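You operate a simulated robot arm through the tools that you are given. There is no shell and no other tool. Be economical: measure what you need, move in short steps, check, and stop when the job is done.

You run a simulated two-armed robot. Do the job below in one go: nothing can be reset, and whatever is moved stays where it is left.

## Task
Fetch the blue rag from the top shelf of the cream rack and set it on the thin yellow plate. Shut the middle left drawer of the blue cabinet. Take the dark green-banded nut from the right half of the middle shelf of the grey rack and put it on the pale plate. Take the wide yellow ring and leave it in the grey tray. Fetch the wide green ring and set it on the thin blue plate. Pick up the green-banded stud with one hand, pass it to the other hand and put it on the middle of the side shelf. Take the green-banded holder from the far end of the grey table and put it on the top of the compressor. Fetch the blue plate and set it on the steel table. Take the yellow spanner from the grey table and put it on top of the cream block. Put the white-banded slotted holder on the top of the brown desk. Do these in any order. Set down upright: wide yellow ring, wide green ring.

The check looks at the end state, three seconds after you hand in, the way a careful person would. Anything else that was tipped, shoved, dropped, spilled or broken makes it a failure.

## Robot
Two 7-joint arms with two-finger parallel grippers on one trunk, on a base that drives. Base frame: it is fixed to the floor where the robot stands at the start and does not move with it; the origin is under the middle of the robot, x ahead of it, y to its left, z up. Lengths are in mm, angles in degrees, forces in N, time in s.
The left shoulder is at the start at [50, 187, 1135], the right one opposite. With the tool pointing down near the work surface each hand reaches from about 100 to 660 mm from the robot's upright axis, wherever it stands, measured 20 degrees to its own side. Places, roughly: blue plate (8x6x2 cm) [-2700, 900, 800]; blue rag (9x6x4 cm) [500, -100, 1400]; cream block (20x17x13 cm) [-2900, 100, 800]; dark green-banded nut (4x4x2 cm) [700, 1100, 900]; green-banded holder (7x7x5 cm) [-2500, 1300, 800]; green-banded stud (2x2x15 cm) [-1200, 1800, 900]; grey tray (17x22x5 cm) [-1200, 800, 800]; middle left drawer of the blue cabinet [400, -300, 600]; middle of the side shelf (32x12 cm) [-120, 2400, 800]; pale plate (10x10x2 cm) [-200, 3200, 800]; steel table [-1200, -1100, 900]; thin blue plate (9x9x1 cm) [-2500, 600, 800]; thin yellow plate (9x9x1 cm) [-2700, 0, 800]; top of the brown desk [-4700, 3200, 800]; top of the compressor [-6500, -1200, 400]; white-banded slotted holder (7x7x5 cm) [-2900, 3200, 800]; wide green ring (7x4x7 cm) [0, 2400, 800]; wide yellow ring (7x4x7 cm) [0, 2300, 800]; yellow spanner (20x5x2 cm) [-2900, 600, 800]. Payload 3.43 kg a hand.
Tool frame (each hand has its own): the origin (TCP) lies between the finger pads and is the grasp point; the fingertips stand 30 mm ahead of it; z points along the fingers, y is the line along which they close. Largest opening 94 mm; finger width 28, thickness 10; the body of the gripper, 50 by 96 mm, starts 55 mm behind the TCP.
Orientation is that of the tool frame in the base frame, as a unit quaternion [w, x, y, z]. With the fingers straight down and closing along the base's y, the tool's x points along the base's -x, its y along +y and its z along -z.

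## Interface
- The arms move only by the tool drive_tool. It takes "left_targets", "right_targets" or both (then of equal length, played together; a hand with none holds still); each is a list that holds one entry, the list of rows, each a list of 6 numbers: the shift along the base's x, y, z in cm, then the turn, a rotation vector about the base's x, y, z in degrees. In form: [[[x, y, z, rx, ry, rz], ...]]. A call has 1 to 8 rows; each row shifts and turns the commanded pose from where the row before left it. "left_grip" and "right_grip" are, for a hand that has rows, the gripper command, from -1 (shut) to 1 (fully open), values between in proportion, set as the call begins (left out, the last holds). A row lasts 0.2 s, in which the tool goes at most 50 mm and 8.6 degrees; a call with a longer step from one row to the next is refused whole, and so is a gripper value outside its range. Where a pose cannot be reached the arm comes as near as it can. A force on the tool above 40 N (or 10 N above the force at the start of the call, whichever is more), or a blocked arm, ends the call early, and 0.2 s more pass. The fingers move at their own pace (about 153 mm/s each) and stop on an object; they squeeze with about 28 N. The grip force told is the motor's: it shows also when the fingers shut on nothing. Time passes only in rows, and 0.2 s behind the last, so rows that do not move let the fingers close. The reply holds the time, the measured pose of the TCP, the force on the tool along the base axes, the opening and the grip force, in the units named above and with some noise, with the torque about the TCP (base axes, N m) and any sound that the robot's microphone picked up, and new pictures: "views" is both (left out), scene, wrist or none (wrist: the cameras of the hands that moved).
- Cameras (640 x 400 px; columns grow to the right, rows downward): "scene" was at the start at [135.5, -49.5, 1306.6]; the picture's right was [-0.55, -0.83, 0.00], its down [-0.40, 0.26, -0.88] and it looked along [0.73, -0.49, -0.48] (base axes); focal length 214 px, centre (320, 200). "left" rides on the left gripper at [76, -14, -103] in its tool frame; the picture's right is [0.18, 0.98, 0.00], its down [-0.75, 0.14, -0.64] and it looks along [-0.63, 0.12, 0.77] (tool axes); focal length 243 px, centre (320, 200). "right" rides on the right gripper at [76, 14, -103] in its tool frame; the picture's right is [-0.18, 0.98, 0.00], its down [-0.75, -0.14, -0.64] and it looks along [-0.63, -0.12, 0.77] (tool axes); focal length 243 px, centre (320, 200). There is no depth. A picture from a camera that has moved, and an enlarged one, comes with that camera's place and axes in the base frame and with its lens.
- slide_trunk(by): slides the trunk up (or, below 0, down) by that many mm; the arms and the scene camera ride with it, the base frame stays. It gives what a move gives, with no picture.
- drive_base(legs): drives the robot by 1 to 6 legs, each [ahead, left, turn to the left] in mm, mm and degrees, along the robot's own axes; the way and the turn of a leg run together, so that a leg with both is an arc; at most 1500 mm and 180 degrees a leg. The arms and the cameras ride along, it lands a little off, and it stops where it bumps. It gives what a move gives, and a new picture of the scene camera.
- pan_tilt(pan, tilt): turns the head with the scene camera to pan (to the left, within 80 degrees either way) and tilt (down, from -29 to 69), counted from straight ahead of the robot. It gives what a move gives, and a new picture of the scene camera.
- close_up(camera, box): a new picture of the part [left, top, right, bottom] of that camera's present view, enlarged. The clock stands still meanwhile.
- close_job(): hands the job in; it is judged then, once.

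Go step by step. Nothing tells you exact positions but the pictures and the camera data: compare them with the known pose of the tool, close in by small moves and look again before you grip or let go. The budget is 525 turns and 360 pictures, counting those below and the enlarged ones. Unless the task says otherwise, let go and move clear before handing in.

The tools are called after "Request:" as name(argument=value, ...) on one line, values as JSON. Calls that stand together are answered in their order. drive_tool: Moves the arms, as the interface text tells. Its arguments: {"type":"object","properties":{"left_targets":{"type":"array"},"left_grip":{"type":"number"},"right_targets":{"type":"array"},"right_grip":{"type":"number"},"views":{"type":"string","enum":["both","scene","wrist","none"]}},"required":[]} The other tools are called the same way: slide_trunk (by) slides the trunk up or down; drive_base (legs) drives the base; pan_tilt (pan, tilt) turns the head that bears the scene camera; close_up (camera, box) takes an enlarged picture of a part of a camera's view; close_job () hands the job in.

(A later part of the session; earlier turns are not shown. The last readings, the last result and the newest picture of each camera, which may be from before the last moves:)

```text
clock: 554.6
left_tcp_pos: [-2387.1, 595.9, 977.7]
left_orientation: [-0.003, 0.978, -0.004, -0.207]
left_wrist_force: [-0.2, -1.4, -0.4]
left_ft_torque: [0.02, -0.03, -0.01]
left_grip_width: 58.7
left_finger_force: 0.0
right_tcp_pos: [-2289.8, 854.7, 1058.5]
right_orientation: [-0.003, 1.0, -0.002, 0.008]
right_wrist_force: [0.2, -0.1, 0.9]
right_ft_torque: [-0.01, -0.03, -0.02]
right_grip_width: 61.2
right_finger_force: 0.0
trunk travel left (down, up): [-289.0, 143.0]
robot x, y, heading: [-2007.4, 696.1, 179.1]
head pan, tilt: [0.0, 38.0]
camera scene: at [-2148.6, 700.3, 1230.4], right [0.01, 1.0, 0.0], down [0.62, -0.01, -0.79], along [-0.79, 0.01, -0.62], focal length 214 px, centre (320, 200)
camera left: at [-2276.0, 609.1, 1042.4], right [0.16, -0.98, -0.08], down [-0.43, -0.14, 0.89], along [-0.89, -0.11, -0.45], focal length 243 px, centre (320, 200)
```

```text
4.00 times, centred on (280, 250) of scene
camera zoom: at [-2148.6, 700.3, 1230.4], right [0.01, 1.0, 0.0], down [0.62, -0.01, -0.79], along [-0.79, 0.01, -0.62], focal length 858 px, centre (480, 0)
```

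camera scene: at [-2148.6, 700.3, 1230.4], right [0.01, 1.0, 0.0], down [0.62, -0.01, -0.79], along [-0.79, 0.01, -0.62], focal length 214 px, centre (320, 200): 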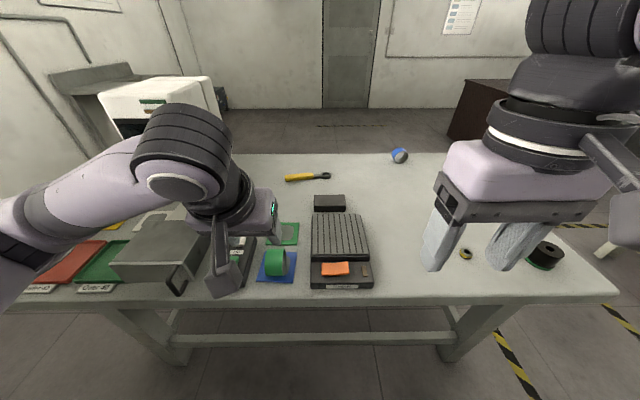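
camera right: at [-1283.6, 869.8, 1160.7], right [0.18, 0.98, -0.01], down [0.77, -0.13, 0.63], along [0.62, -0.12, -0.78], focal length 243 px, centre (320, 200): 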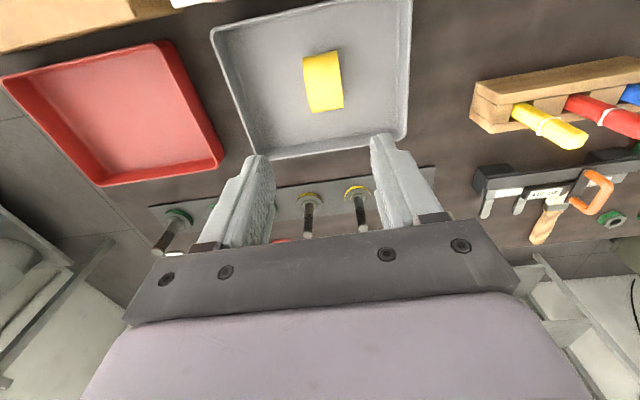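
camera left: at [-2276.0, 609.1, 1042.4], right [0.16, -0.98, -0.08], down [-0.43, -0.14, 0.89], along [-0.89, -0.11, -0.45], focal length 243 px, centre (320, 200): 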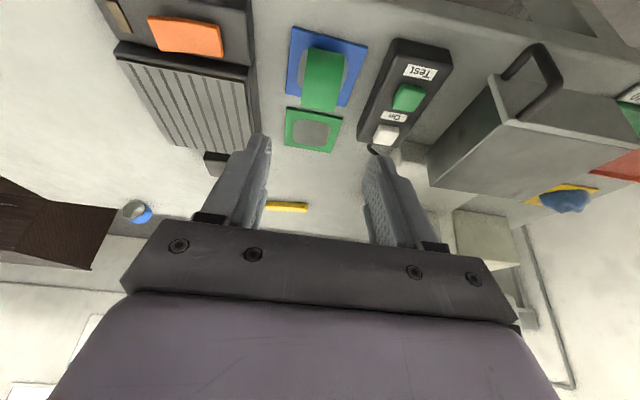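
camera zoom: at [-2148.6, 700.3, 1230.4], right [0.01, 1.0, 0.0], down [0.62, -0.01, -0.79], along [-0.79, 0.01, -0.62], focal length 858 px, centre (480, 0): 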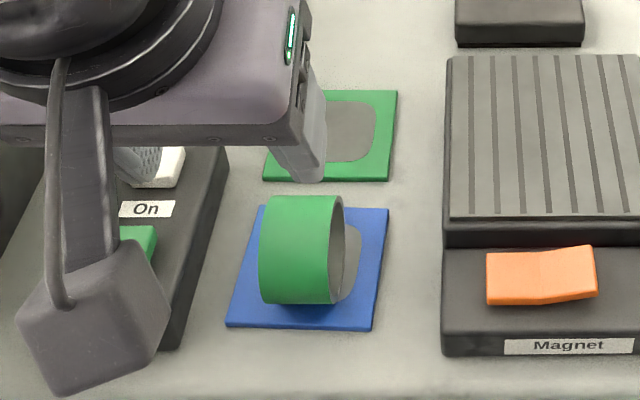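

Green ring stands on the blue plate. Next the green-banded holder at the table's north end: slide north.

Request:
drive_base(legs=[[0, -480, 0]])

Request:
close_up(camera="scene", box=[300, 180, 460, 280])

```text
clock: 559.2
left_tcp_pos: [-2384.3, 1061.2, 978.2]
left_orientation: [-0.001, 0.979, 0.002, -0.206]
left_wrist_force: [0.3, -1.2, 0.5]
left_ft_torque: [0.03, -0.02, -0.04]
left_grip_width: 58.6
left_finger_force: 0.1
right_tcp_pos: [-2290.5, 1323.6, 1057.9]
right_orientation: [-0.003, 1.0, 0.005, 0.008]
right_wrist_force: [-0.8, 0.1, -0.2]
right_ft_torque: [0.01, -0.01, -0.03]
right_grip_width: 60.9
right_finger_force: 0.0
trunk travel left (down, up): [-289.0, 143.0]
robot x, y, heading: [-2001.8, 1166.1, -179.8]
head pan, tilt: [0.0, 38.0]
camera scene: at [-2146.4, 1169.3, 1230.4], right [0.0, 1.0, 0.0], down [0.62, 0.0, -0.79], along [-0.79, 0.0, -0.62], focal length 214 px, centre (320, 200)
```

scene: 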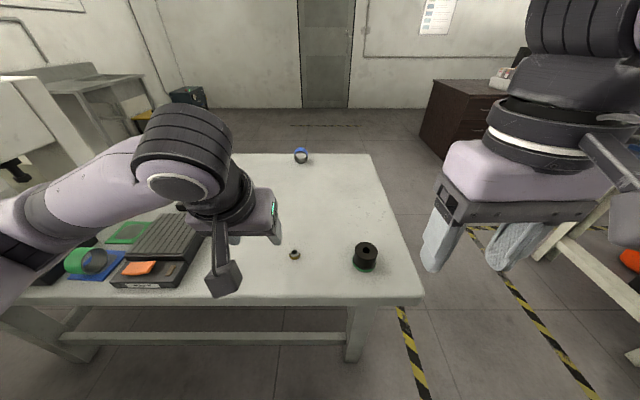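

```text
4.00 times, centred on (380, 230) of scene
camera zoom: at [-2146.4, 1169.3, 1230.4], right [0.0, 1.0, 0.0], down [0.62, 0.0, -0.79], along [-0.79, 0.0, -0.62], focal length 858 px, centre (80, 80)
```

zoom: 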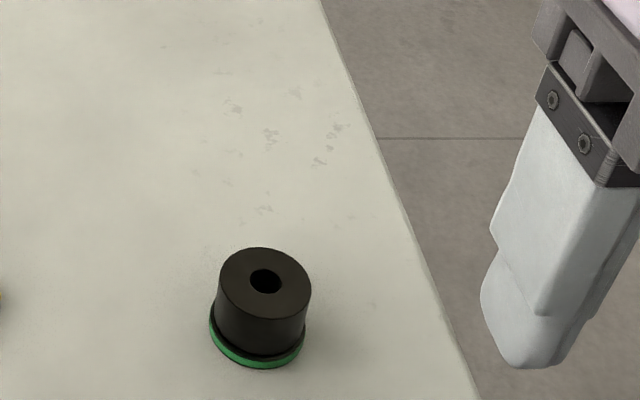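

Holder top centre ≈(-2493, 1285), z≈797. Bring the right hand above it.

Request:
drive_tool(right_targets=[[[-3.4, -0.65, -2, 0, 0, 0], [-3.4, -0.65, -2.5, 0, 0, 0], [-3.4, -0.65, -3, 0, 0, 0], [-3.4, -0.65, -3, 0, 0, 0], [-3.4, -0.65, -3, 0, 0, 0], [-3.3, -0.65, -3, 0, 0, 0]]], right_grip=1, views="wrist")

```text
clock: 560.6
left_tcp_pos: [-2385.0, 1060.8, 978.0]
left_orientation: [-0.001, 0.978, 0.002, -0.207]
left_wrist_force: [-1.2, 0.8, -0.3]
left_ft_torque: [-0.03, 0.04, 0.01]
left_grip_width: 58.7
left_finger_force: 0.0
right_tcp_pos: [-2498.1, 1283.6, 895.0]
right_orientation: [-0.004, 1.0, 0.006, 0.008]
right_wrist_force: [-0.4, -0.3, 0.5]
right_ft_torque: [0.0, 0.01, -0.04]
right_grip_width: 94.1
right_finger_force: 0.1
trunk travel left (down, up): [-289.0, 143.0]
robot x, y, heading: [-2002.7, 1173.7, -179.8]
head pan, tilt: [0.0, 38.0]
camera right: at [-2423.1, 1270.3, 997.3], right [-0.17, -0.98, -0.01], down [-0.77, 0.13, 0.63], along [-0.62, 0.12, -0.78], focal length 243 px, centre (320, 200)
```

right: 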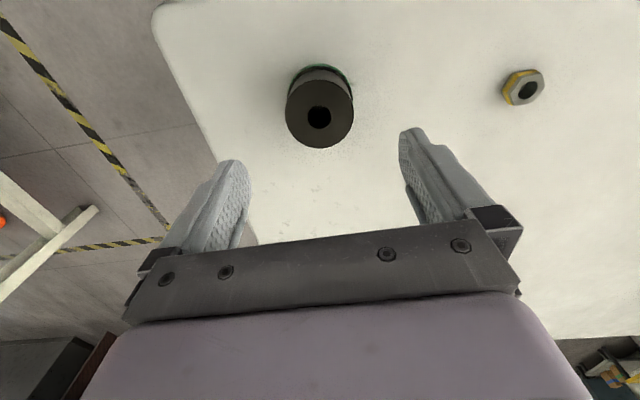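

Request:
drive_tool(right_targets=[[[0.3, 0.2, -3, 0, 0, 0], [0, 0, -3, 0, 0, 0], [0, 0, -2, 0, 0, 0], [0, 0, -1.5, 0, 0, 0], [0, 0, -0.7, 0, 0, 0], [0, 0, 0, 0, 0, 0]]], views="wrist")

```text
clock: 562.0
left_tcp_pos: [-2384.7, 1061.2, 978.4]
left_orientation: [-0.001, 0.978, 0.002, -0.208]
left_wrist_force: [-0.6, -0.9, 0.3]
left_ft_torque: [-0.01, 0.01, -0.01]
left_grip_width: 58.6
left_finger_force: 0.0
right_tcp_pos: [-2493.3, 1286.3, 789.7]
right_orientation: [-0.004, 1.0, 0.004, 0.009]
right_wrist_force: [-0.1, -0.2, 0.9]
right_ft_torque: [-0.02, -0.01, 0.02]
right_grip_width: 94.0
right_finger_force: 0.2
trunk travel left (down, up): [-289.0, 143.0]
robot x, y, heading: [-2004.8, 1168.1, -179.9]
head pan, tilt: [0.0, 38.0]
camera right: at [-2418.9, 1272.9, 895.1], right [-0.17, -0.98, -0.01], down [-0.77, 0.13, 0.63], along [-0.62, 0.12, -0.78], focal length 243 px, centre (320, 200)
```

right: 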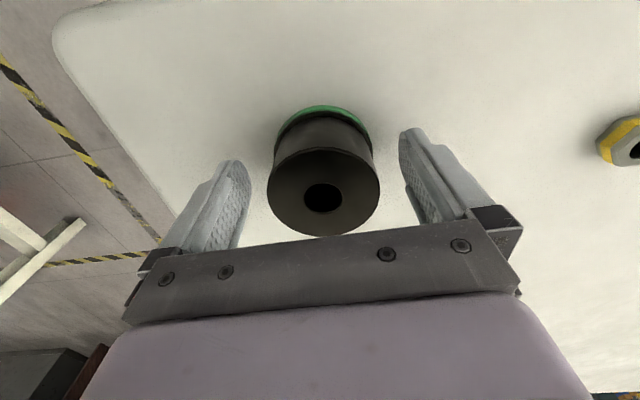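

Straddled. Close, then lift.

Request:
drive_tool(right_targets=[[[0, 0, 0, 0, 0, 0], [0, 0, 0, 0, 0, 0], [0, 0, 0, 0, 0, 0]]], right_grip=-1, views="none")

Request:
drive_tool(right_targets=[[[0, 0, 1.5, 0, 0, 0], [0, 0, 3, 0, 0, 0], [0, 0, 4, 0, 0, 0], [0, 0, 4, 0, 0, 0], [2, 0, 4, 0, 0, 0], [4, 0, 2, 0, 0, 0], [4, 0, 2, 0, 0, 0], [4, 1, 0, 0, 0, 0]]], views="wrist")

```text
clock: 562.8
left_tcp_pos: [-2384.3, 1060.7, 977.0]
left_orientation: [-0.001, 0.978, 0.002, -0.208]
left_wrist_force: [0.0, 0.1, 0.4]
left_ft_torque: [0.04, -0.01, -0.01]
left_grip_width: 59.0
left_finger_force: 0.0
right_tcp_pos: [-2494.0, 1286.2, 792.4]
right_orientation: [-0.004, 1.0, 0.006, 0.009]
right_wrist_force: [2.0, -1.9, 0.6]
right_ft_torque: [-0.24, 0.01, 0.04]
right_grip_width: 60.3
right_finger_force: 28.2
trunk travel left (down, up): [-289.0, 143.0]
robot x, y, heading: [-2000.7, 1167.3, -180.0]
head pan, tilt: [0.0, 38.0]
```

```text
clock: 564.6
left_tcp_pos: [-2385.1, 1063.1, 978.1]
left_orientation: [-0.001, 0.978, 0.003, -0.207]
left_wrist_force: [-0.2, -0.6, 0.4]
left_ft_torque: [0.01, 0.01, -0.01]
left_grip_width: 58.9
left_finger_force: 0.0
right_tcp_pos: [-2349.6, 1296.4, 995.2]
right_orientation: [-0.003, 1.0, 0.004, 0.008]
right_wrist_force: [-0.7, -0.5, -7.6]
right_ft_torque: [-0.04, -0.05, 0.03]
right_grip_width: 60.1
right_finger_force: 27.9
trunk travel left (down, up): [-289.0, 143.0]
robot x, y, heading: [-2003.9, 1168.4, -180.1]
head pan, tilt: [0.0, 38.0]
camera right: at [-2275.3, 1283.2, 1099.0], right [-0.18, -0.98, -0.01], down [-0.77, 0.13, 0.63], along [-0.62, 0.12, -0.78], focal length 243 px, centre (320, 200)
```

right: 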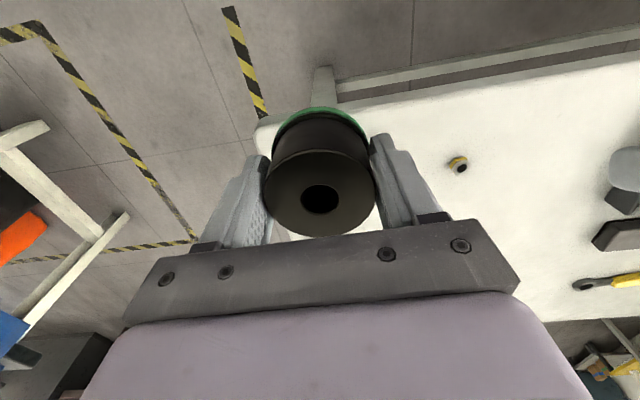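

Holder secured. Drive around the north end of the table to its west side.

Request:
drive_base(legs=[[0, -730, 0], [1480, 0, 0], [0, 0, 90], [0, 0, 90]])

Request:
pan_tilt(pan=-30, tilt=25)

```text
clock: 586.0
left_tcp_pos: [-3097.5, 2021.9, 977.5]
left_orientation: [0.207, -0.035, 0.978, 0.006]
left_wrist_force: [0.4, 0.5, -0.6]
left_ft_torque: [-0.03, 0.03, 0.01]
left_grip_width: 58.9
left_finger_force: 0.1
right_tcp_pos: [-3116.3, 1785.4, 995.5]
right_orientation: [-0.009, -0.037, 0.999, -0.004]
right_wrist_force: [0.3, 0.4, -7.9]
right_ft_torque: [-0.01, 0.03, 0.0]
right_grip_width: 60.2
right_finger_force: 27.6
trunk travel left (down, up): [-289.0, 143.0]
robot x, y, heading: [-3472.7, 1890.8, 3.9]
head pan, tilt: [0.0, 38.0]
camera scene: at [-3325.3, 1899.9, 1230.4], right [0.07, -1.0, 0.0], down [-0.61, -0.04, -0.79], along [0.79, 0.05, -0.62], focal length 214 px, centre (320, 200)
```

scene: 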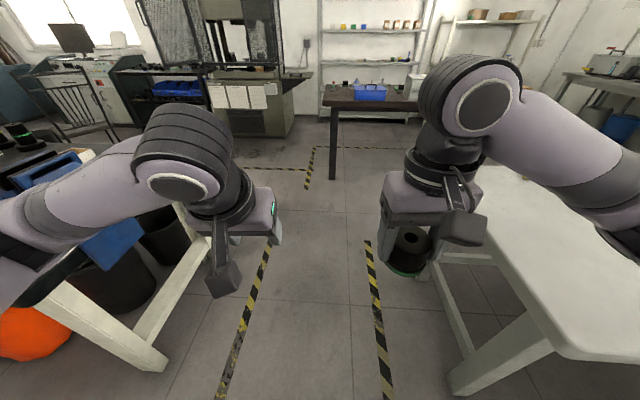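

```text
clock: 587.0
left_tcp_pos: [-3097.6, 2021.6, 976.4]
left_orientation: [0.207, -0.035, 0.978, 0.005]
left_wrist_force: [-0.3, 0.2, 0.3]
left_ft_torque: [0.0, -0.03, 0.01]
left_grip_width: 58.9
left_finger_force: 0.1
right_tcp_pos: [-3116.1, 1785.8, 994.6]
right_orientation: [-0.009, -0.038, 0.999, -0.005]
right_wrist_force: [0.5, -1.1, -7.5]
right_ft_torque: [0.0, 0.02, 0.0]
right_grip_width: 60.2
right_finger_force: 28.2
trunk travel left (down, up): [-289.0, 143.0]
robot x, y, heading: [-3470.9, 1886.4, 3.9]
head pan, tilt: [-30.0, 25.0]
camera scene: at [-3328.6, 1853.5, 1250.7], right [-0.44, -0.9, 0.0], down [-0.38, 0.19, -0.91], along [0.81, -0.4, -0.42], focal length 214 px, centre (320, 200)
```

scene: 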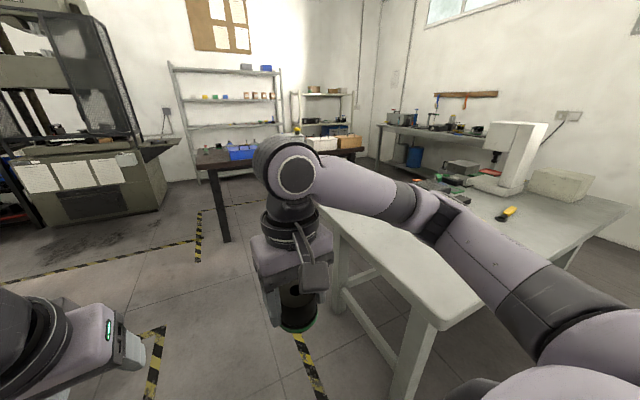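

Request:
drive_base(legs=[[0, 0, -4], [0, -1330, 0]])

Request:
pan_tilt(pan=0, tilt=35)

```text
clock: 599.4
left_tcp_pos: [-3086.8, 659.3, 978.2]
left_orientation: [0.208, -0.004, 0.978, -0.001]
left_wrist_force: [-0.3, -0.8, 0.5]
left_ft_torque: [-0.03, 0.0, 0.01]
left_grip_width: 58.8
left_finger_force: 0.0
right_tcp_pos: [-3120.0, 425.2, 996.0]
right_orientation: [-0.009, -0.007, 1.0, -0.003]
right_wrist_force: [-0.1, 0.1, -8.4]
right_ft_torque: [0.02, -0.01, 0.02]
right_grip_width: 60.3
right_finger_force: 27.9
trunk travel left (down, up): [-289.0, 143.0]
robot x, y, heading: [-3469.2, 551.0, 0.4]
head pan, tilt: [-30.0, 25.0]
camera scene: at [-3328.0, 506.4, 1250.7], right [-0.49, -0.87, 0.0], down [-0.37, 0.21, -0.91], along [0.79, -0.45, -0.42], focal length 214 px, centre (320, 200)
```

scene: 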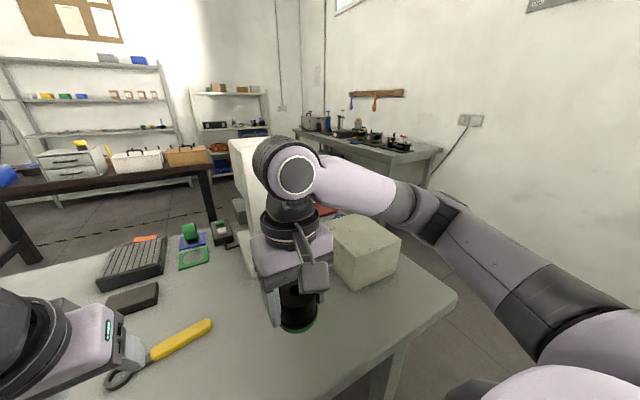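

```text
clock: 600.3
left_tcp_pos: [-3086.8, 659.7, 979.1]
left_orientation: [0.207, -0.005, 0.978, -0.001]
left_wrist_force: [0.5, 0.4, 0.1]
left_ft_torque: [0.0, -0.01, -0.04]
left_grip_width: 58.8
left_finger_force: 0.0
right_tcp_pos: [-3119.9, 426.0, 995.3]
right_orientation: [-0.009, -0.008, 1.0, -0.003]
right_wrist_force: [0.4, 0.0, -7.2]
right_ft_torque: [-0.01, 0.02, 0.02]
right_grip_width: 60.3
right_finger_force: 27.9
trunk travel left (down, up): [-289.0, 143.0]
robot x, y, heading: [-3468.9, 549.5, 0.4]
head pan, tilt: [0.0, 35.0]
camera scene: at [-3320.0, 552.5, 1235.0], right [0.01, -1.0, 0.0], down [-0.57, 0.0, -0.82], along [0.82, 0.0, -0.57], focal length 214 px, centre (320, 200)
```

scene: 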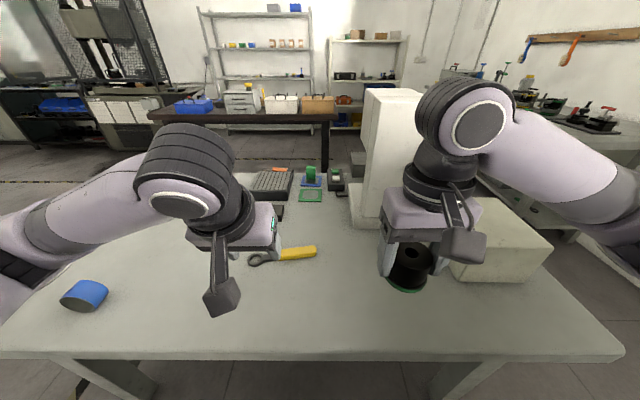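

Spanner lies along y: handle centre ≈(-2896, 617), head toward +y. I'll level the left hand and yaw it −90° to close across the handle.

Request:
drive_tool(left_targets=[[[-1, 1, 2, 0, 8, 0], [-1, 1, 2, 0, 8, 0], [-1, 0, 1, 0, 8, 0], [0, 0, 0, 0, 0, -8.2], [0, 0, 0, 0, 0, -8.2], [0, 0, 0, 0, 0, -8.2], [0, 0, 0, 0, 0, -8.2], [0, 0, 0, 0, 0, -8.2]]], views="none")

Request:
drive_tool(left_targets=[[[0, 0, 0, 0, 0, -8.2], [0, 0, 0, 0, 0, -8.2], [0, 0, 0, 0, 0, -8.2], [0, 0, 0, 0, 0, -8.2], [0, 0, 0, 0, 0, -8.2], [0, 0, 0, 0, 0, -8]]], left_grip=0.5, views="none")

Request:
drive_base(legs=[[32, 0, 0]])

Request:
close_up(camera="left", box=[0, 0, 640, 400])

```text
clock: 602.1
left_tcp_pos: [-3117.2, 679.4, 1027.6]
left_orientation: [-0.001, 0.347, 0.938, 0.0]
left_wrist_force: [0.3, 0.0, 0.7]
left_ft_torque: [0.0, -0.01, -0.02]
left_grip_width: 58.9
left_finger_force: 0.0
right_tcp_pos: [-3120.0, 425.9, 993.4]
right_orientation: [-0.008, -0.008, 1.0, -0.004]
right_wrist_force: [0.6, 0.6, -8.0]
right_ft_torque: [0.02, 0.02, -0.02]
right_grip_width: 60.3
right_finger_force: 28.6
trunk travel left (down, up): [-289.0, 143.0]
robot x, y, heading: [-3468.7, 550.9, 0.4]
head pan, tilt: [0.0, 35.0]
```

```text
clock: 603.5
left_tcp_pos: [-3116.8, 679.7, 1027.2]
left_orientation: [-0.001, 0.704, 0.71, 0.0]
left_wrist_force: [0.1, -1.3, -0.9]
left_ft_torque: [0.0, -0.02, -0.02]
left_grip_width: 70.5
left_finger_force: 0.0
right_tcp_pos: [-3119.2, 425.1, 993.8]
right_orientation: [-0.009, -0.007, 1.0, -0.003]
right_wrist_force: [-0.1, 0.7, -7.9]
right_ft_torque: [0.01, -0.01, 0.01]
right_grip_width: 60.2
right_finger_force: 28.0
trunk travel left (down, up): [-289.0, 143.0]
robot x, y, heading: [-3467.5, 551.0, 0.3]
head pan, tilt: [0.0, 35.0]
```

```text
clock: 604.4
left_tcp_pos: [-3084.9, 680.8, 1027.1]
left_orientation: [0.0, 0.703, 0.711, 0.001]
left_wrist_force: [0.8, 0.1, 0.2]
left_ft_torque: [0.03, 0.03, 0.04]
left_grip_width: 70.4
left_finger_force: 0.1
right_tcp_pos: [-3086.6, 426.6, 994.5]
right_orientation: [-0.009, -0.007, 1.0, -0.003]
right_wrist_force: [-0.5, -0.2, -7.1]
right_ft_torque: [0.01, 0.01, -0.01]
right_grip_width: 59.9
right_finger_force: 28.2
trunk travel left (down, up): [-289.0, 143.0]
robot x, y, heading: [-3434.5, 549.0, 0.7]
head pan, tilt: [0.0, 35.0]
camera scene: at [-3287.2, 552.9, 1234.8], right [0.01, -1.0, 0.0], down [-0.57, 0.0, -0.82], along [0.82, 0.01, -0.57], focal length 214 px, centre (320, 200)
```

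scene: 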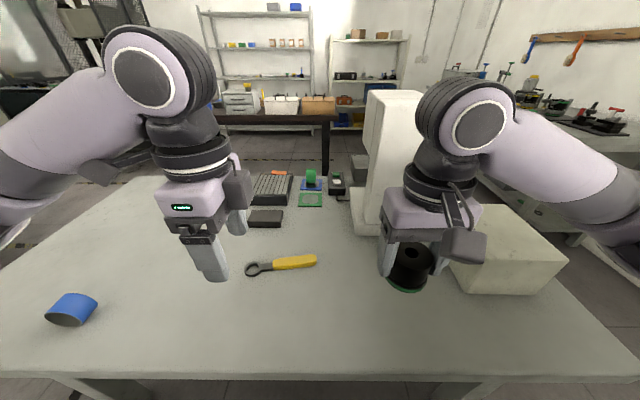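

```text
1.00 times, centred on (320, 200) of left (not enlarged: the box is as wide or as high as the picture)
camera zoom: at [-3099.2, 755.9, 1131.2], right [0.98, 0.19, 0.0], down [0.15, -0.75, 0.64], along [0.12, -0.63, -0.77], focal length 243 px, centre (320, 200)
```

zoom: 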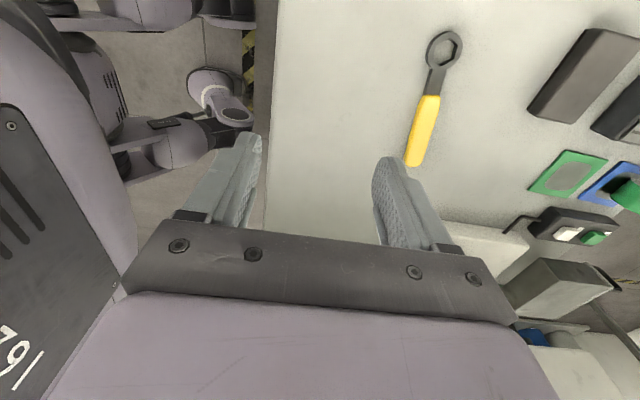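

Spanner runs at ~11° off y; grip point ≈(-2913, 660). Align yaw +11.5° and move above.

Request:
drive_tool(left_targets=[[[2.9, -0.35, -2.8, 0, 0, 2], [2.9, -0.35, -2.8, 0, 0, 2], [2.9, -0.35, -2.8, 0, 0, 2], [2.9, -0.35, -2.8, 0, 0, 2], [2.9, -0.35, -2.8, 0, 0, 2], [2.7, -0.35, -2.8, 0, 0, 1.5], [0, 0, 0, 0, 0, 0]]], views="wrist")

```text
clock: 606.0
left_tcp_pos: [-2917.4, 659.4, 861.6]
left_orientation: [0.0, 0.629, 0.778, 0.001]
left_wrist_force: [0.3, 0.5, -1.2]
left_ft_torque: [-0.01, 0.03, 0.01]
left_grip_width: 70.4
left_finger_force: 0.1
right_tcp_pos: [-3088.5, 426.6, 994.7]
right_orientation: [-0.009, -0.008, 1.0, -0.004]
right_wrist_force: [0.0, 0.1, -7.6]
right_ft_torque: [-0.02, 0.0, -0.01]
right_grip_width: 60.3
right_finger_force: 28.0
trunk travel left (down, up): [-289.0, 143.0]
robot x, y, heading: [-3437.4, 550.7, 0.2]
head pan, tilt: [0.0, 35.0]
camera left: at [-2947.3, 730.4, 965.3], right [0.92, 0.39, 0.0], down [0.3, -0.71, 0.64], along [0.25, -0.59, -0.77], focal length 243 px, centre (320, 200)
```

left: 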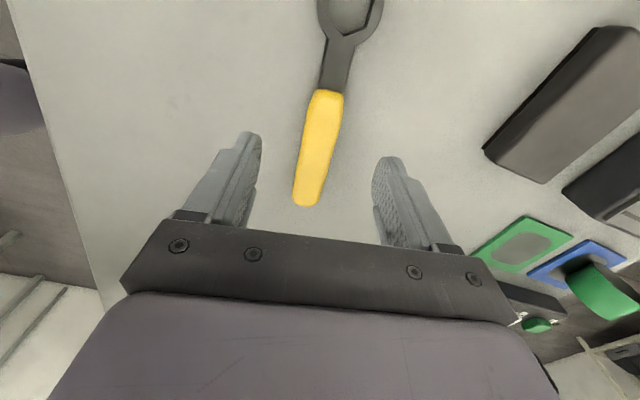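

Request:
drive_tool(left_targets=[[[0.3, 0, -3, 0, 0, 0], [0, 0, -2.5, 0, 0, 0], [0, 0, -1.5, 0, 0, 0], [0, 0, -0.8, 0, 0, 0], [0, 0, -0.4, 0, 0, 0], [0, 0, 0, 0, 0, 0]]], views="wrist")

```text
clock: 607.4
left_tcp_pos: [-2911.2, 659.4, 780.0]
left_orientation: [0.001, 0.629, 0.777, 0.001]
left_wrist_force: [-2.0, 4.2, 12.8]
left_ft_torque: [-0.13, 0.52, -0.3]
left_grip_width: 70.9
left_finger_force: 0.2
right_tcp_pos: [-3089.2, 426.6, 994.8]
right_orientation: [-0.008, -0.008, 1.0, -0.004]
right_wrist_force: [-0.9, 0.6, -7.1]
right_ft_torque: [-0.01, 0.01, 0.0]
right_grip_width: 60.0
right_finger_force: 27.8
trunk travel left (down, up): [-289.0, 143.0]
robot x, y, heading: [-3438.1, 551.3, 0.3]
head pan, tilt: [0.0, 35.0]
camera left: at [-2940.4, 730.4, 884.1], right [0.92, 0.39, 0.0], down [0.29, -0.71, 0.64], along [0.25, -0.59, -0.77], focal length 243 px, centre (320, 200)
```

left: 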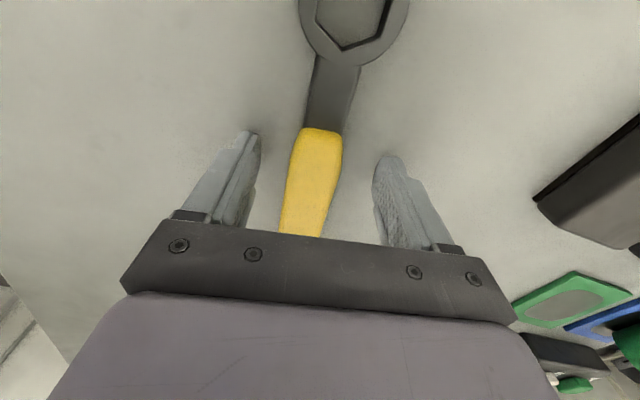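

Fingertips touch the table and straddle the handle. Ease up 1 mm, grip, lift.

Request:
drive_tool(left_targets=[[[0, 0, 0.2, 0, 0, 0], [0, 0, 0, 0, 0, 0], [0, 0, 0, 0, 0, 0], [0, 0, 0, 0, 0, 0]]], left_grip=-1, views="none")

Request:
drive_tool(left_targets=[[[0, 0, 1, 0, 0, 0], [0, 0, 3, 0, 0, 0], [0, 0, 4, 0, 0, 0], [0, 0, 4, 0, 0, 0], [0, 0, 4, 0, 0, 0], [-2, 0, 3, 0, 0, 0], [-3, 0, 2, 0, 0, 0]]], views="both")

```text
clock: 608.4
left_tcp_pos: [-2910.1, 658.3, 780.1]
left_orientation: [-0.001, 0.628, 0.778, 0.001]
left_wrist_force: [0.4, -1.6, 0.7]
left_ft_torque: [-0.41, -0.11, -0.09]
left_grip_width: 29.8
left_finger_force: 27.9
right_tcp_pos: [-3088.0, 425.7, 993.9]
right_orientation: [-0.009, -0.008, 1.0, -0.004]
right_wrist_force: [0.3, 0.0, -7.8]
right_ft_torque: [0.02, 0.05, -0.04]
right_grip_width: 60.1
right_finger_force: 27.8
trunk travel left (down, up): [-289.0, 143.0]
robot x, y, heading: [-3434.3, 555.1, 0.4]
head pan, tilt: [0.0, 35.0]
```

```text
clock: 610.0
left_tcp_pos: [-2960.5, 662.1, 992.9]
left_orientation: [-0.001, 0.628, 0.778, 0.001]
left_wrist_force: [-0.1, 0.6, -2.8]
left_ft_torque: [0.07, -0.02, -0.01]
left_grip_width: 29.6
left_finger_force: 27.6
right_tcp_pos: [-3087.6, 426.4, 994.1]
right_orientation: [-0.009, -0.008, 1.0, -0.003]
right_wrist_force: [0.1, 0.2, -7.1]
right_ft_torque: [0.0, 0.01, 0.0]
right_grip_width: 60.0
right_finger_force: 28.4
trunk travel left (down, up): [-289.0, 143.0]
robot x, y, heading: [-3435.5, 551.4, 0.5]
head pan, tilt: [0.0, 35.0]
camera scene: at [-3287.9, 553.0, 1234.9], right [0.01, -1.0, 0.0], down [-0.57, 0.0, -0.82], along [0.82, 0.01, -0.57], focal length 214 px, centre (320, 200)
camera left: at [-2989.4, 733.4, 1096.4], right [0.92, 0.39, 0.0], down [0.3, -0.71, 0.64], along [0.25, -0.59, -0.77], focal length 243 px, centre (320, 200)
```

scene: 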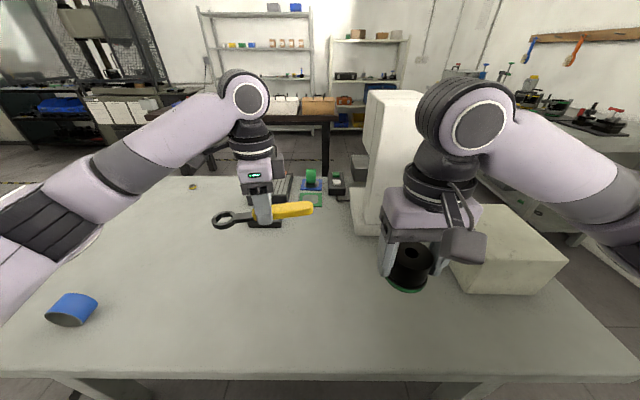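
left: 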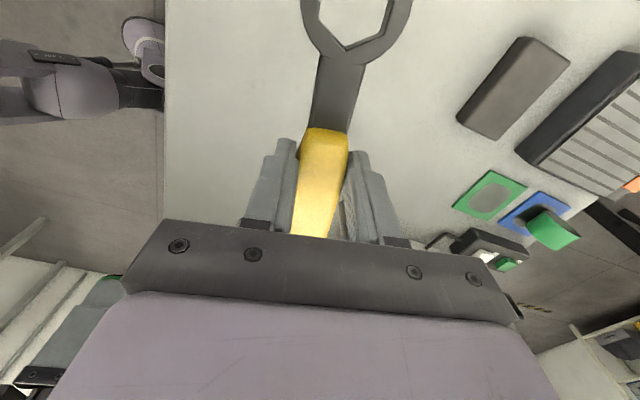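

Spanner held. Slide south to the cream block.

Request:
drive_base(legs=[[0, -470, 0]])

Request:
close_up(camera="left", box=[0, 0, 640, 400])

```text
clock: 614.6
left_tcp_pos: [-2955.7, 191.4, 991.7]
left_orientation: [-0.001, 0.628, 0.778, 0.001]
left_wrist_force: [-0.4, 0.3, -1.1]
left_ft_torque: [0.02, 0.0, 0.01]
left_grip_width: 29.7
left_finger_force: 27.6
right_tcp_pos: [-3084.2, -44.6, 994.2]
right_orientation: [-0.008, -0.008, 1.0, -0.003]
right_wrist_force: [0.8, 0.4, -7.4]
right_ft_torque: [-0.03, 0.0, -0.02]
right_grip_width: 60.3
right_finger_force: 27.7
trunk travel left (down, up): [-289.0, 143.0]
robot x, y, heading: [-3434.3, 81.2, 0.6]
head pan, tilt: [0.0, 35.0]
camera scene: at [-3283.8, 82.5, 1234.9], right [0.01, -1.0, 0.0], down [-0.57, 0.0, -0.82], along [0.82, 0.01, -0.57], focal length 214 px, centre (320, 200)
```

scene: 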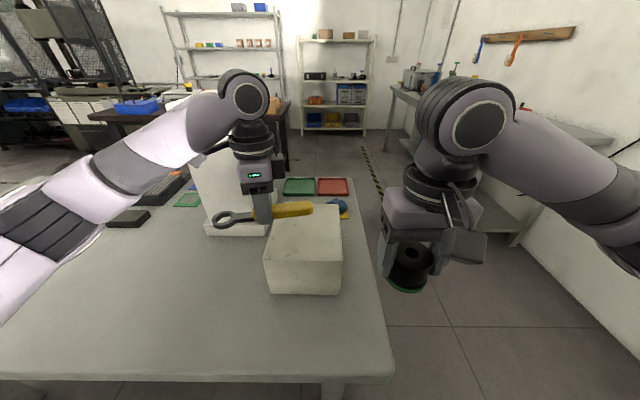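

```text
1.00 times, centred on (320, 200) of left (not enlarged: the box is as wide or as high as the picture)
camera zoom: at [-2985.2, 263.3, 1096.1], right [0.92, 0.39, 0.0], down [0.3, -0.71, 0.64], along [0.25, -0.59, -0.77], focal length 243 px, centre (320, 200)
```

zoom: 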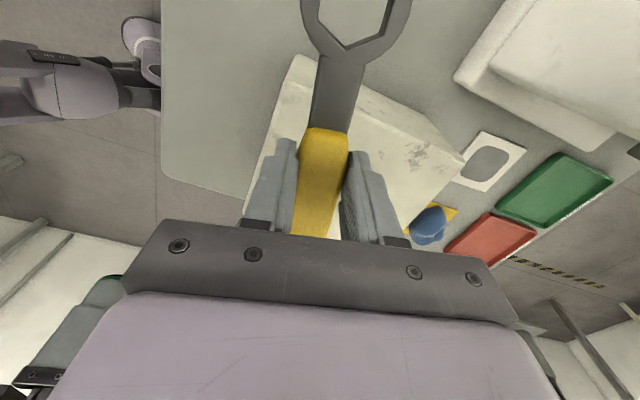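

Block top ≈876, x -2985…-2800, y 35…210. Rotate the spanner to lie along x (hand yaw back), then place it centred.

Request:
drive_tool(left_targets=[[[0, 0, 0, 0, 0, 7.9], [0, 0, 0, 0, 0, 7.9], [0, 0, 0, 0, 0, 7.9], [0, 0, 0, 0, 0, 7.9], [0, 0, 0, 0, 0, 7.9], [0, 0, 0, 0, 0, 7.9], [0, 0, 0, 0, 0, 7.9], [0, 0, 0, 0, 0, 7.9]]], views="none")

Request:
drive_tool(left_targets=[[[1, -1.2, -1, 0, 0, 7.9], [1, -1.2, -1, 0, 0, 7.4], [1.5, -1.5, -1, 0, 0, 0], [1.5, -1.5, -1, 0, 0, 0], [1.2, -1.5, 0, 0, 0, 0], [0, 0, 0, 0, 0, 0]]], views="both")

```text
clock: 616.4
left_tcp_pos: [-2954.3, 191.4, 991.6]
left_orientation: [0.0, 0.125, 0.992, 0.0]
left_wrist_force: [0.4, 0.2, -2.6]
left_ft_torque: [0.02, 0.08, 0.01]
left_grip_width: 29.7
left_finger_force: 28.3
right_tcp_pos: [-3083.6, -44.5, 993.8]
right_orientation: [-0.008, -0.009, 1.0, -0.004]
right_wrist_force: [0.4, -0.2, -7.8]
right_ft_torque: [0.01, 0.0, -0.02]
right_grip_width: 60.1
right_finger_force: 27.8
trunk travel left (down, up): [-289.0, 143.0]
robot x, y, heading: [-3431.6, 80.4, 0.5]
head pan, tilt: [0.0, 35.0]
```

```text
clock: 617.8
left_tcp_pos: [-2890.6, 124.9, 952.6]
left_orientation: [-0.001, -0.006, 1.0, 0.0]
left_wrist_force: [0.5, 0.4, -2.1]
left_ft_torque: [0.02, 0.03, 0.03]
left_grip_width: 29.4
left_finger_force: 27.9
right_tcp_pos: [-3083.8, -44.6, 994.5]
right_orientation: [-0.009, -0.009, 1.0, -0.003]
right_wrist_force: [0.1, -0.2, -8.5]
right_ft_torque: [0.07, 0.01, 0.0]
right_grip_width: 60.1
right_finger_force: 28.1
trunk travel left (down, up): [-289.0, 143.0]
robot x, y, heading: [-3435.7, 80.4, 0.4]
head pan, tilt: [0.0, 35.0]
camera scene: at [-3283.8, 82.7, 1234.9], right [0.01, -1.0, 0.0], down [-0.57, 0.0, -0.82], along [0.82, 0.01, -0.57], focal length 214 px, centre (320, 200)
camera left: at [-2967.1, 109.3, 1056.4], right [-0.2, 0.98, 0.0], down [0.75, 0.15, 0.64], along [0.63, 0.13, -0.77], focal length 243 px, centre (320, 200)
```

scene: 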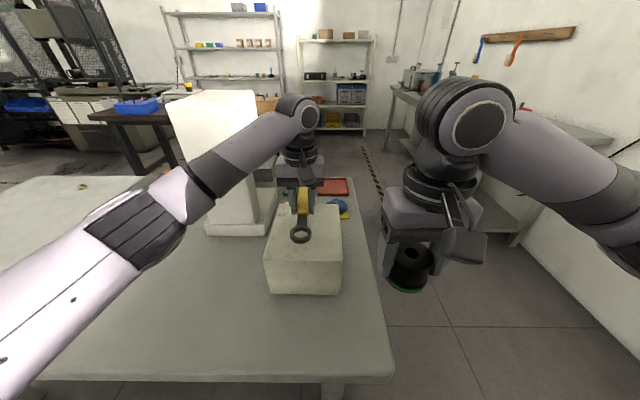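
left: 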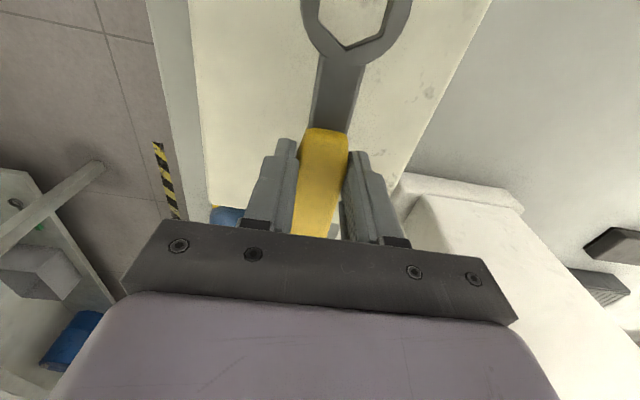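

Aligned over the block. Lower to contact.

Request:
drive_tool(left_targets=[[[0, 0, -2, 0, 0, 0], [0, 0, -1, 0, 0, 0], [0, 0, -0.5, 0, 0, 0], [0, 0, -0.4, 0, 0, 0], [0, 0, -0.4, 0, 0, 0], [0, 0, -0.4, 0, 0, 0]]], views="none")

```text
clock: 619.2
left_tcp_pos: [-2894.0, 124.7, 909.7]
left_orientation: [0.002, -0.006, 1.0, 0.0]
left_wrist_force: [2.6, 4.9, 25.0]
left_ft_torque: [0.26, 1.04, 0.0]
left_grip_width: 29.4
left_finger_force: 27.8
right_tcp_pos: [-3085.5, -43.8, 995.8]
right_orientation: [-0.008, -0.009, 1.0, -0.004]
right_wrist_force: [0.4, -0.4, -8.0]
right_ft_torque: [0.02, 0.0, 0.02]
right_grip_width: 60.1
right_finger_force: 27.7
trunk travel left (down, up): [-289.0, 143.0]
robot x, y, heading: [-3431.8, 79.3, 0.7]
head pan, tilt: [0.0, 35.0]
```

Contact. Release, rise and check.

Request:
drive_tool(left_targets=[[[0, 0, 0.2, 0, 0, 0], [0, 0, 0, 0, 0, 0], [0, 0, 1, 0, 0, 0], [0, 0, 3, 0, 0, 0], [0, 0, 4, 0, 0, 0], [-3, 0, 3, 0, 0, 0], [-4, 0, 0, 0, 0, 0], [-4, 0, 0, 0, 0, 0]]], left_grip=0.3, views="scene")

Request:
close_up(camera="left", box=[0, 0, 640, 400])

```text
clock: 621.0
left_tcp_pos: [-3007.8, 125.7, 1014.8]
left_orientation: [-0.001, -0.006, 1.0, 0.001]
left_wrist_force: [0.4, 0.4, 0.5]
left_ft_torque: [-0.03, -0.03, 0.05]
left_grip_width: 61.3
left_finger_force: 0.1
right_tcp_pos: [-3084.1, -44.3, 994.7]
right_orientation: [-0.009, -0.009, 1.0, -0.003]
right_wrist_force: [0.8, -0.3, -8.1]
right_ft_torque: [0.01, 0.04, 0.01]
right_grip_width: 60.1
right_finger_force: 28.1
trunk travel left (down, up): [-289.0, 143.0]
robot x, y, heading: [-3435.8, 81.1, 0.5]
head pan, tilt: [0.0, 35.0]
camera scene: at [-3284.2, 82.6, 1235.0], right [0.01, -1.0, 0.0], down [-0.57, 0.0, -0.82], along [0.82, 0.01, -0.57], focal length 214 px, centre (320, 200)
```

scene: 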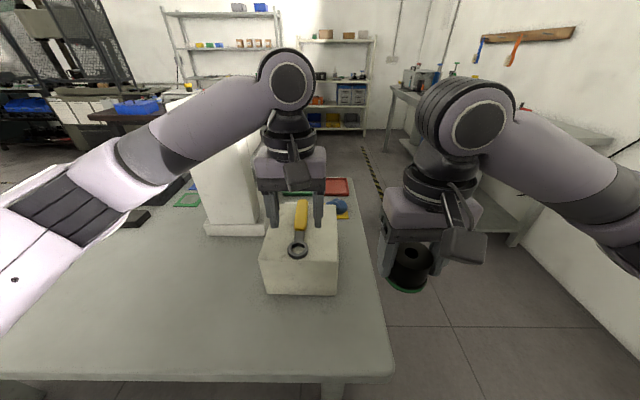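

```text
1.00 times, centred on (320, 200) of left (not enlarged: the box is as wide or as high as the picture)
camera zoom: at [-3083.0, 108.7, 1120.1], right [-0.2, 0.98, 0.0], down [0.75, 0.15, 0.64], along [0.63, 0.13, -0.77], focal length 243 px, centre (320, 200)
```

zoom: 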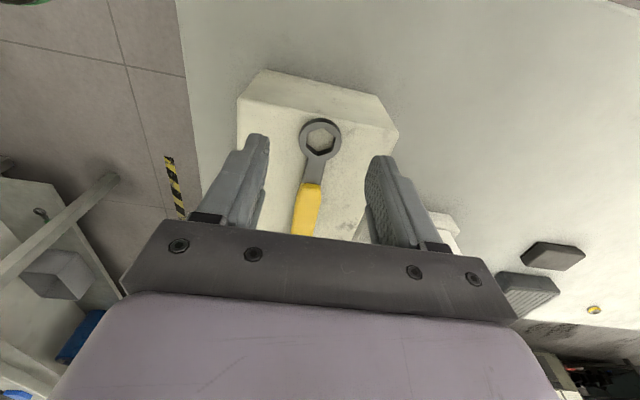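

Request:
close_up(camera="scene", box=[180, 150, 400, 300])

```text
2.67 times, centred on (290, 225) of scene
camera zoom: at [-3284.2, 82.6, 1235.0], right [0.01, -1.0, 0.0], down [-0.57, 0.0, -0.82], along [0.82, 0.01, -0.57], focal length 572 px, centre (400, 133)
```

zoom: 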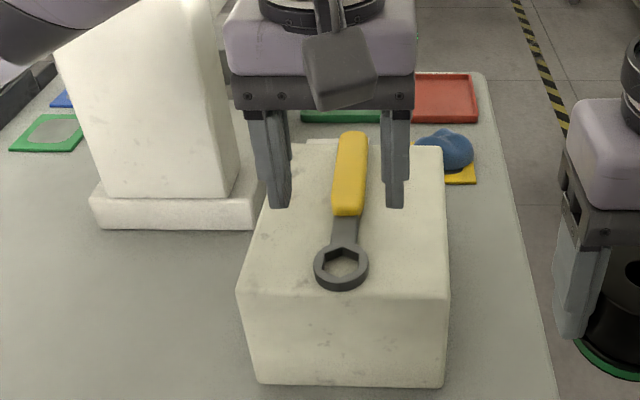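

Spanner lies on the block. Next the white-banded slotted holder: drive north along the west side.

Request:
drive_base(legs=[[-180, 0, 0], [0, 1400, 0], [0, 900, 0]])

Request:
pan_tilt(pan=30, tilt=22)

```text
clock: 642.4
left_tcp_pos: [-3281.7, 2448.0, 1016.5]
left_orientation: [-0.001, -0.04, 0.999, 0.0]
left_wrist_force: [-0.6, 0.2, -0.7]
left_ft_torque: [0.01, 0.0, 0.0]
left_grip_width: 61.3
left_finger_force: 0.1
right_tcp_pos: [-3347.3, 2275.4, 994.7]
right_orientation: [-0.009, -0.043, 0.999, -0.004]
right_wrist_force: [0.3, 0.4, -7.2]
right_ft_torque: [0.0, 0.05, -0.01]
right_grip_width: 58.2
right_finger_force: 27.5
trunk travel left (down, up): [-289.0, 143.0]
robot x, y, heading: [-3704.1, 2373.7, 4.4]
head pan, tilt: [0.0, 35.0]
camera scene: at [-3554.6, 2388.3, 1234.9], right [0.08, -1.0, 0.0], down [-0.57, -0.04, -0.82], along [0.82, 0.06, -0.57], focal length 214 px, centre (320, 200)
```

scene: 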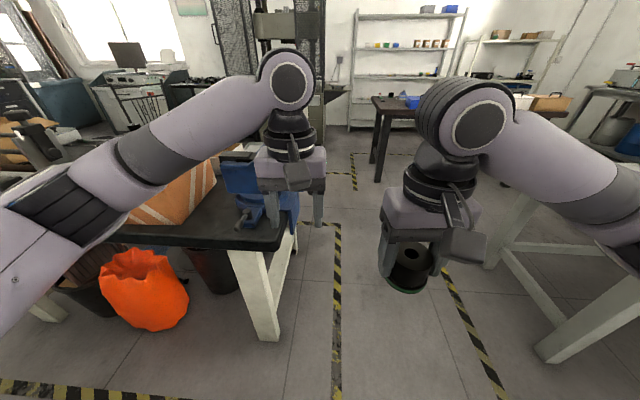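

```text
clock: 643.4
left_tcp_pos: [-3280.7, 2448.2, 1016.4]
left_orientation: [-0.002, -0.04, 0.999, 0.001]
left_wrist_force: [-0.2, 0.2, 0.2]
left_ft_torque: [0.02, 0.0, 0.03]
left_grip_width: 60.9
left_finger_force: 0.1
right_tcp_pos: [-3346.5, 2274.8, 995.7]
right_orientation: [-0.009, -0.043, 0.999, -0.004]
right_wrist_force: [-0.1, 0.7, -7.6]
right_ft_torque: [0.05, 0.05, 0.06]
right_grip_width: 58.3
right_finger_force: 28.0
trunk travel left (down, up): [-289.0, 143.0]
robot x, y, heading: [-3703.9, 2377.7, 4.7]
head pan, tilt: [30.0, 22.0]
camera scene: at [-3565.8, 2433.8, 1255.5], right [0.56, -0.83, 0.0], down [-0.31, -0.21, -0.93], along [0.76, 0.52, -0.38], focal length 214 px, centre (320, 200)
```

scene: 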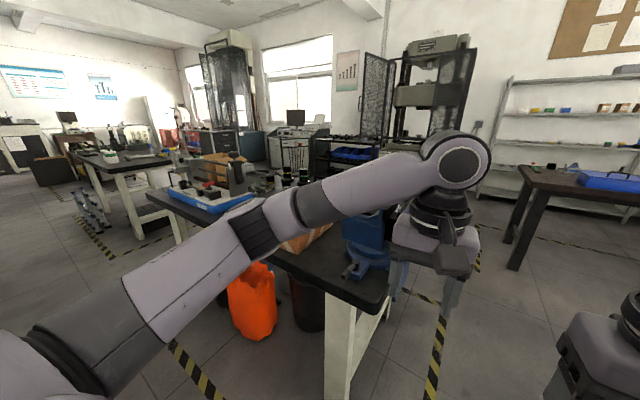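

Request:
close_up(camera="right", box=[0, 0, 640, 400])

```text
1.00 times, centred on (320, 200) of right (not enlarged: the box is as wide or as high as the picture)
camera zoom: at [-3422.1, 2285.5, 1098.5], right [0.1, 0.99, -0.01], down [0.77, -0.07, 0.63], along [0.63, -0.07, -0.78], focal length 243 px, centre (320, 200)
```

zoom: 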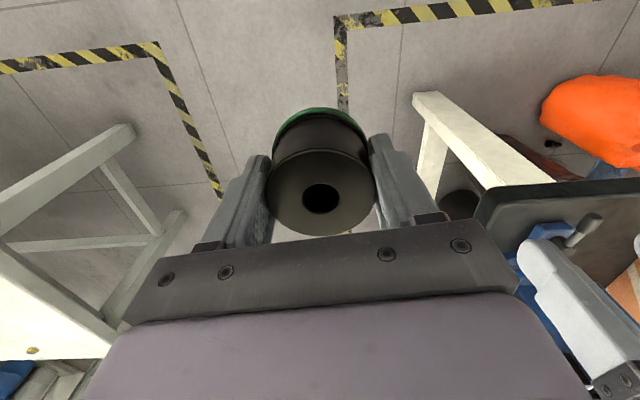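

Holder unchanged in the grip. Continue: slide north to the slotted holder's latitude and look.

Request:
drive_base(legs=[[0, 760, -4.5], [170, 0, 0]])

Request:
pan_tilt(pan=0, tilt=33)

```text
clock: 651.5
left_tcp_pos: [-3150.0, 3196.5, 1015.8]
left_orientation: [-0.002, -0.015, 1.0, 0.001]
left_wrist_force: [-0.9, 0.7, -0.2]
left_ft_torque: [0.05, 0.02, 0.01]
left_grip_width: 61.1
left_finger_force: 0.0
right_tcp_pos: [-3224.0, 3027.8, 994.8]
right_orientation: [-0.01, -0.019, 1.0, -0.004]
right_wrist_force: [0.0, -0.2, -8.5]
right_ft_torque: [0.03, -0.02, 0.0]
right_grip_width: 58.7
right_finger_force: 28.5
trunk travel left (down, up): [-289.0, 143.0]
robot x, y, heading: [-3577.4, 3143.0, 1.6]
head pan, tilt: [30.0, 22.0]
camera scene: at [-3435.2, 3197.1, 1255.5], right [0.52, -0.85, 0.0], down [-0.32, -0.2, -0.93], along [0.79, 0.49, -0.38], focal length 214 px, centre (320, 200)
```

scene: 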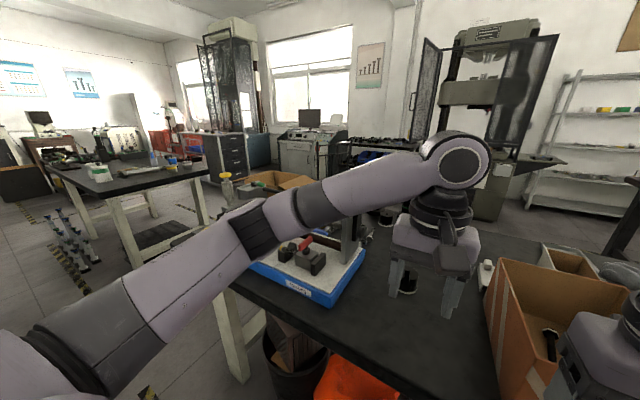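

```text
clock: 652.5
left_tcp_pos: [-3151.4, 3197.6, 1014.8]
left_orientation: [-0.001, -0.015, 1.0, 0.0]
left_wrist_force: [-0.3, -1.4, 0.0]
left_ft_torque: [-0.01, -0.02, 0.02]
left_grip_width: 61.0
left_finger_force: 0.2
right_tcp_pos: [-3224.9, 3028.4, 993.7]
right_orientation: [-0.009, -0.018, 1.0, -0.003]
right_wrist_force: [0.7, -0.5, -8.2]
right_ft_torque: [-0.02, 0.03, -0.01]
right_grip_width: 58.3
right_finger_force: 27.7
trunk travel left (down, up): [-289.0, 143.0]
robot x, y, heading: [-3572.6, 3147.6, 1.8]
head pan, tilt: [0.0, 33.0]
camera scene: at [-3425.6, 3151.0, 1238.1], right [0.03, -1.0, 0.0], down [-0.54, -0.02, -0.84], along [0.84, 0.02, -0.54], focal length 214 px, centre (320, 200)
```

scene: 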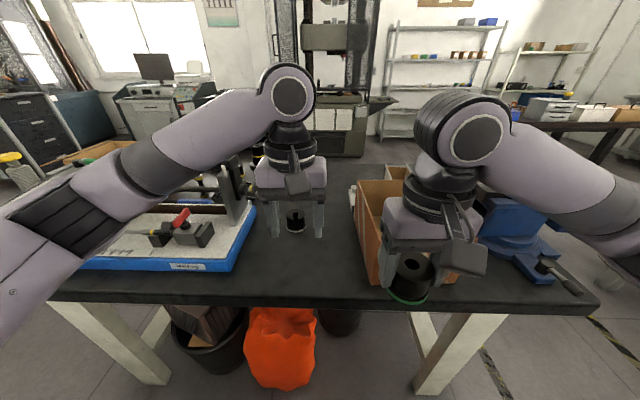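

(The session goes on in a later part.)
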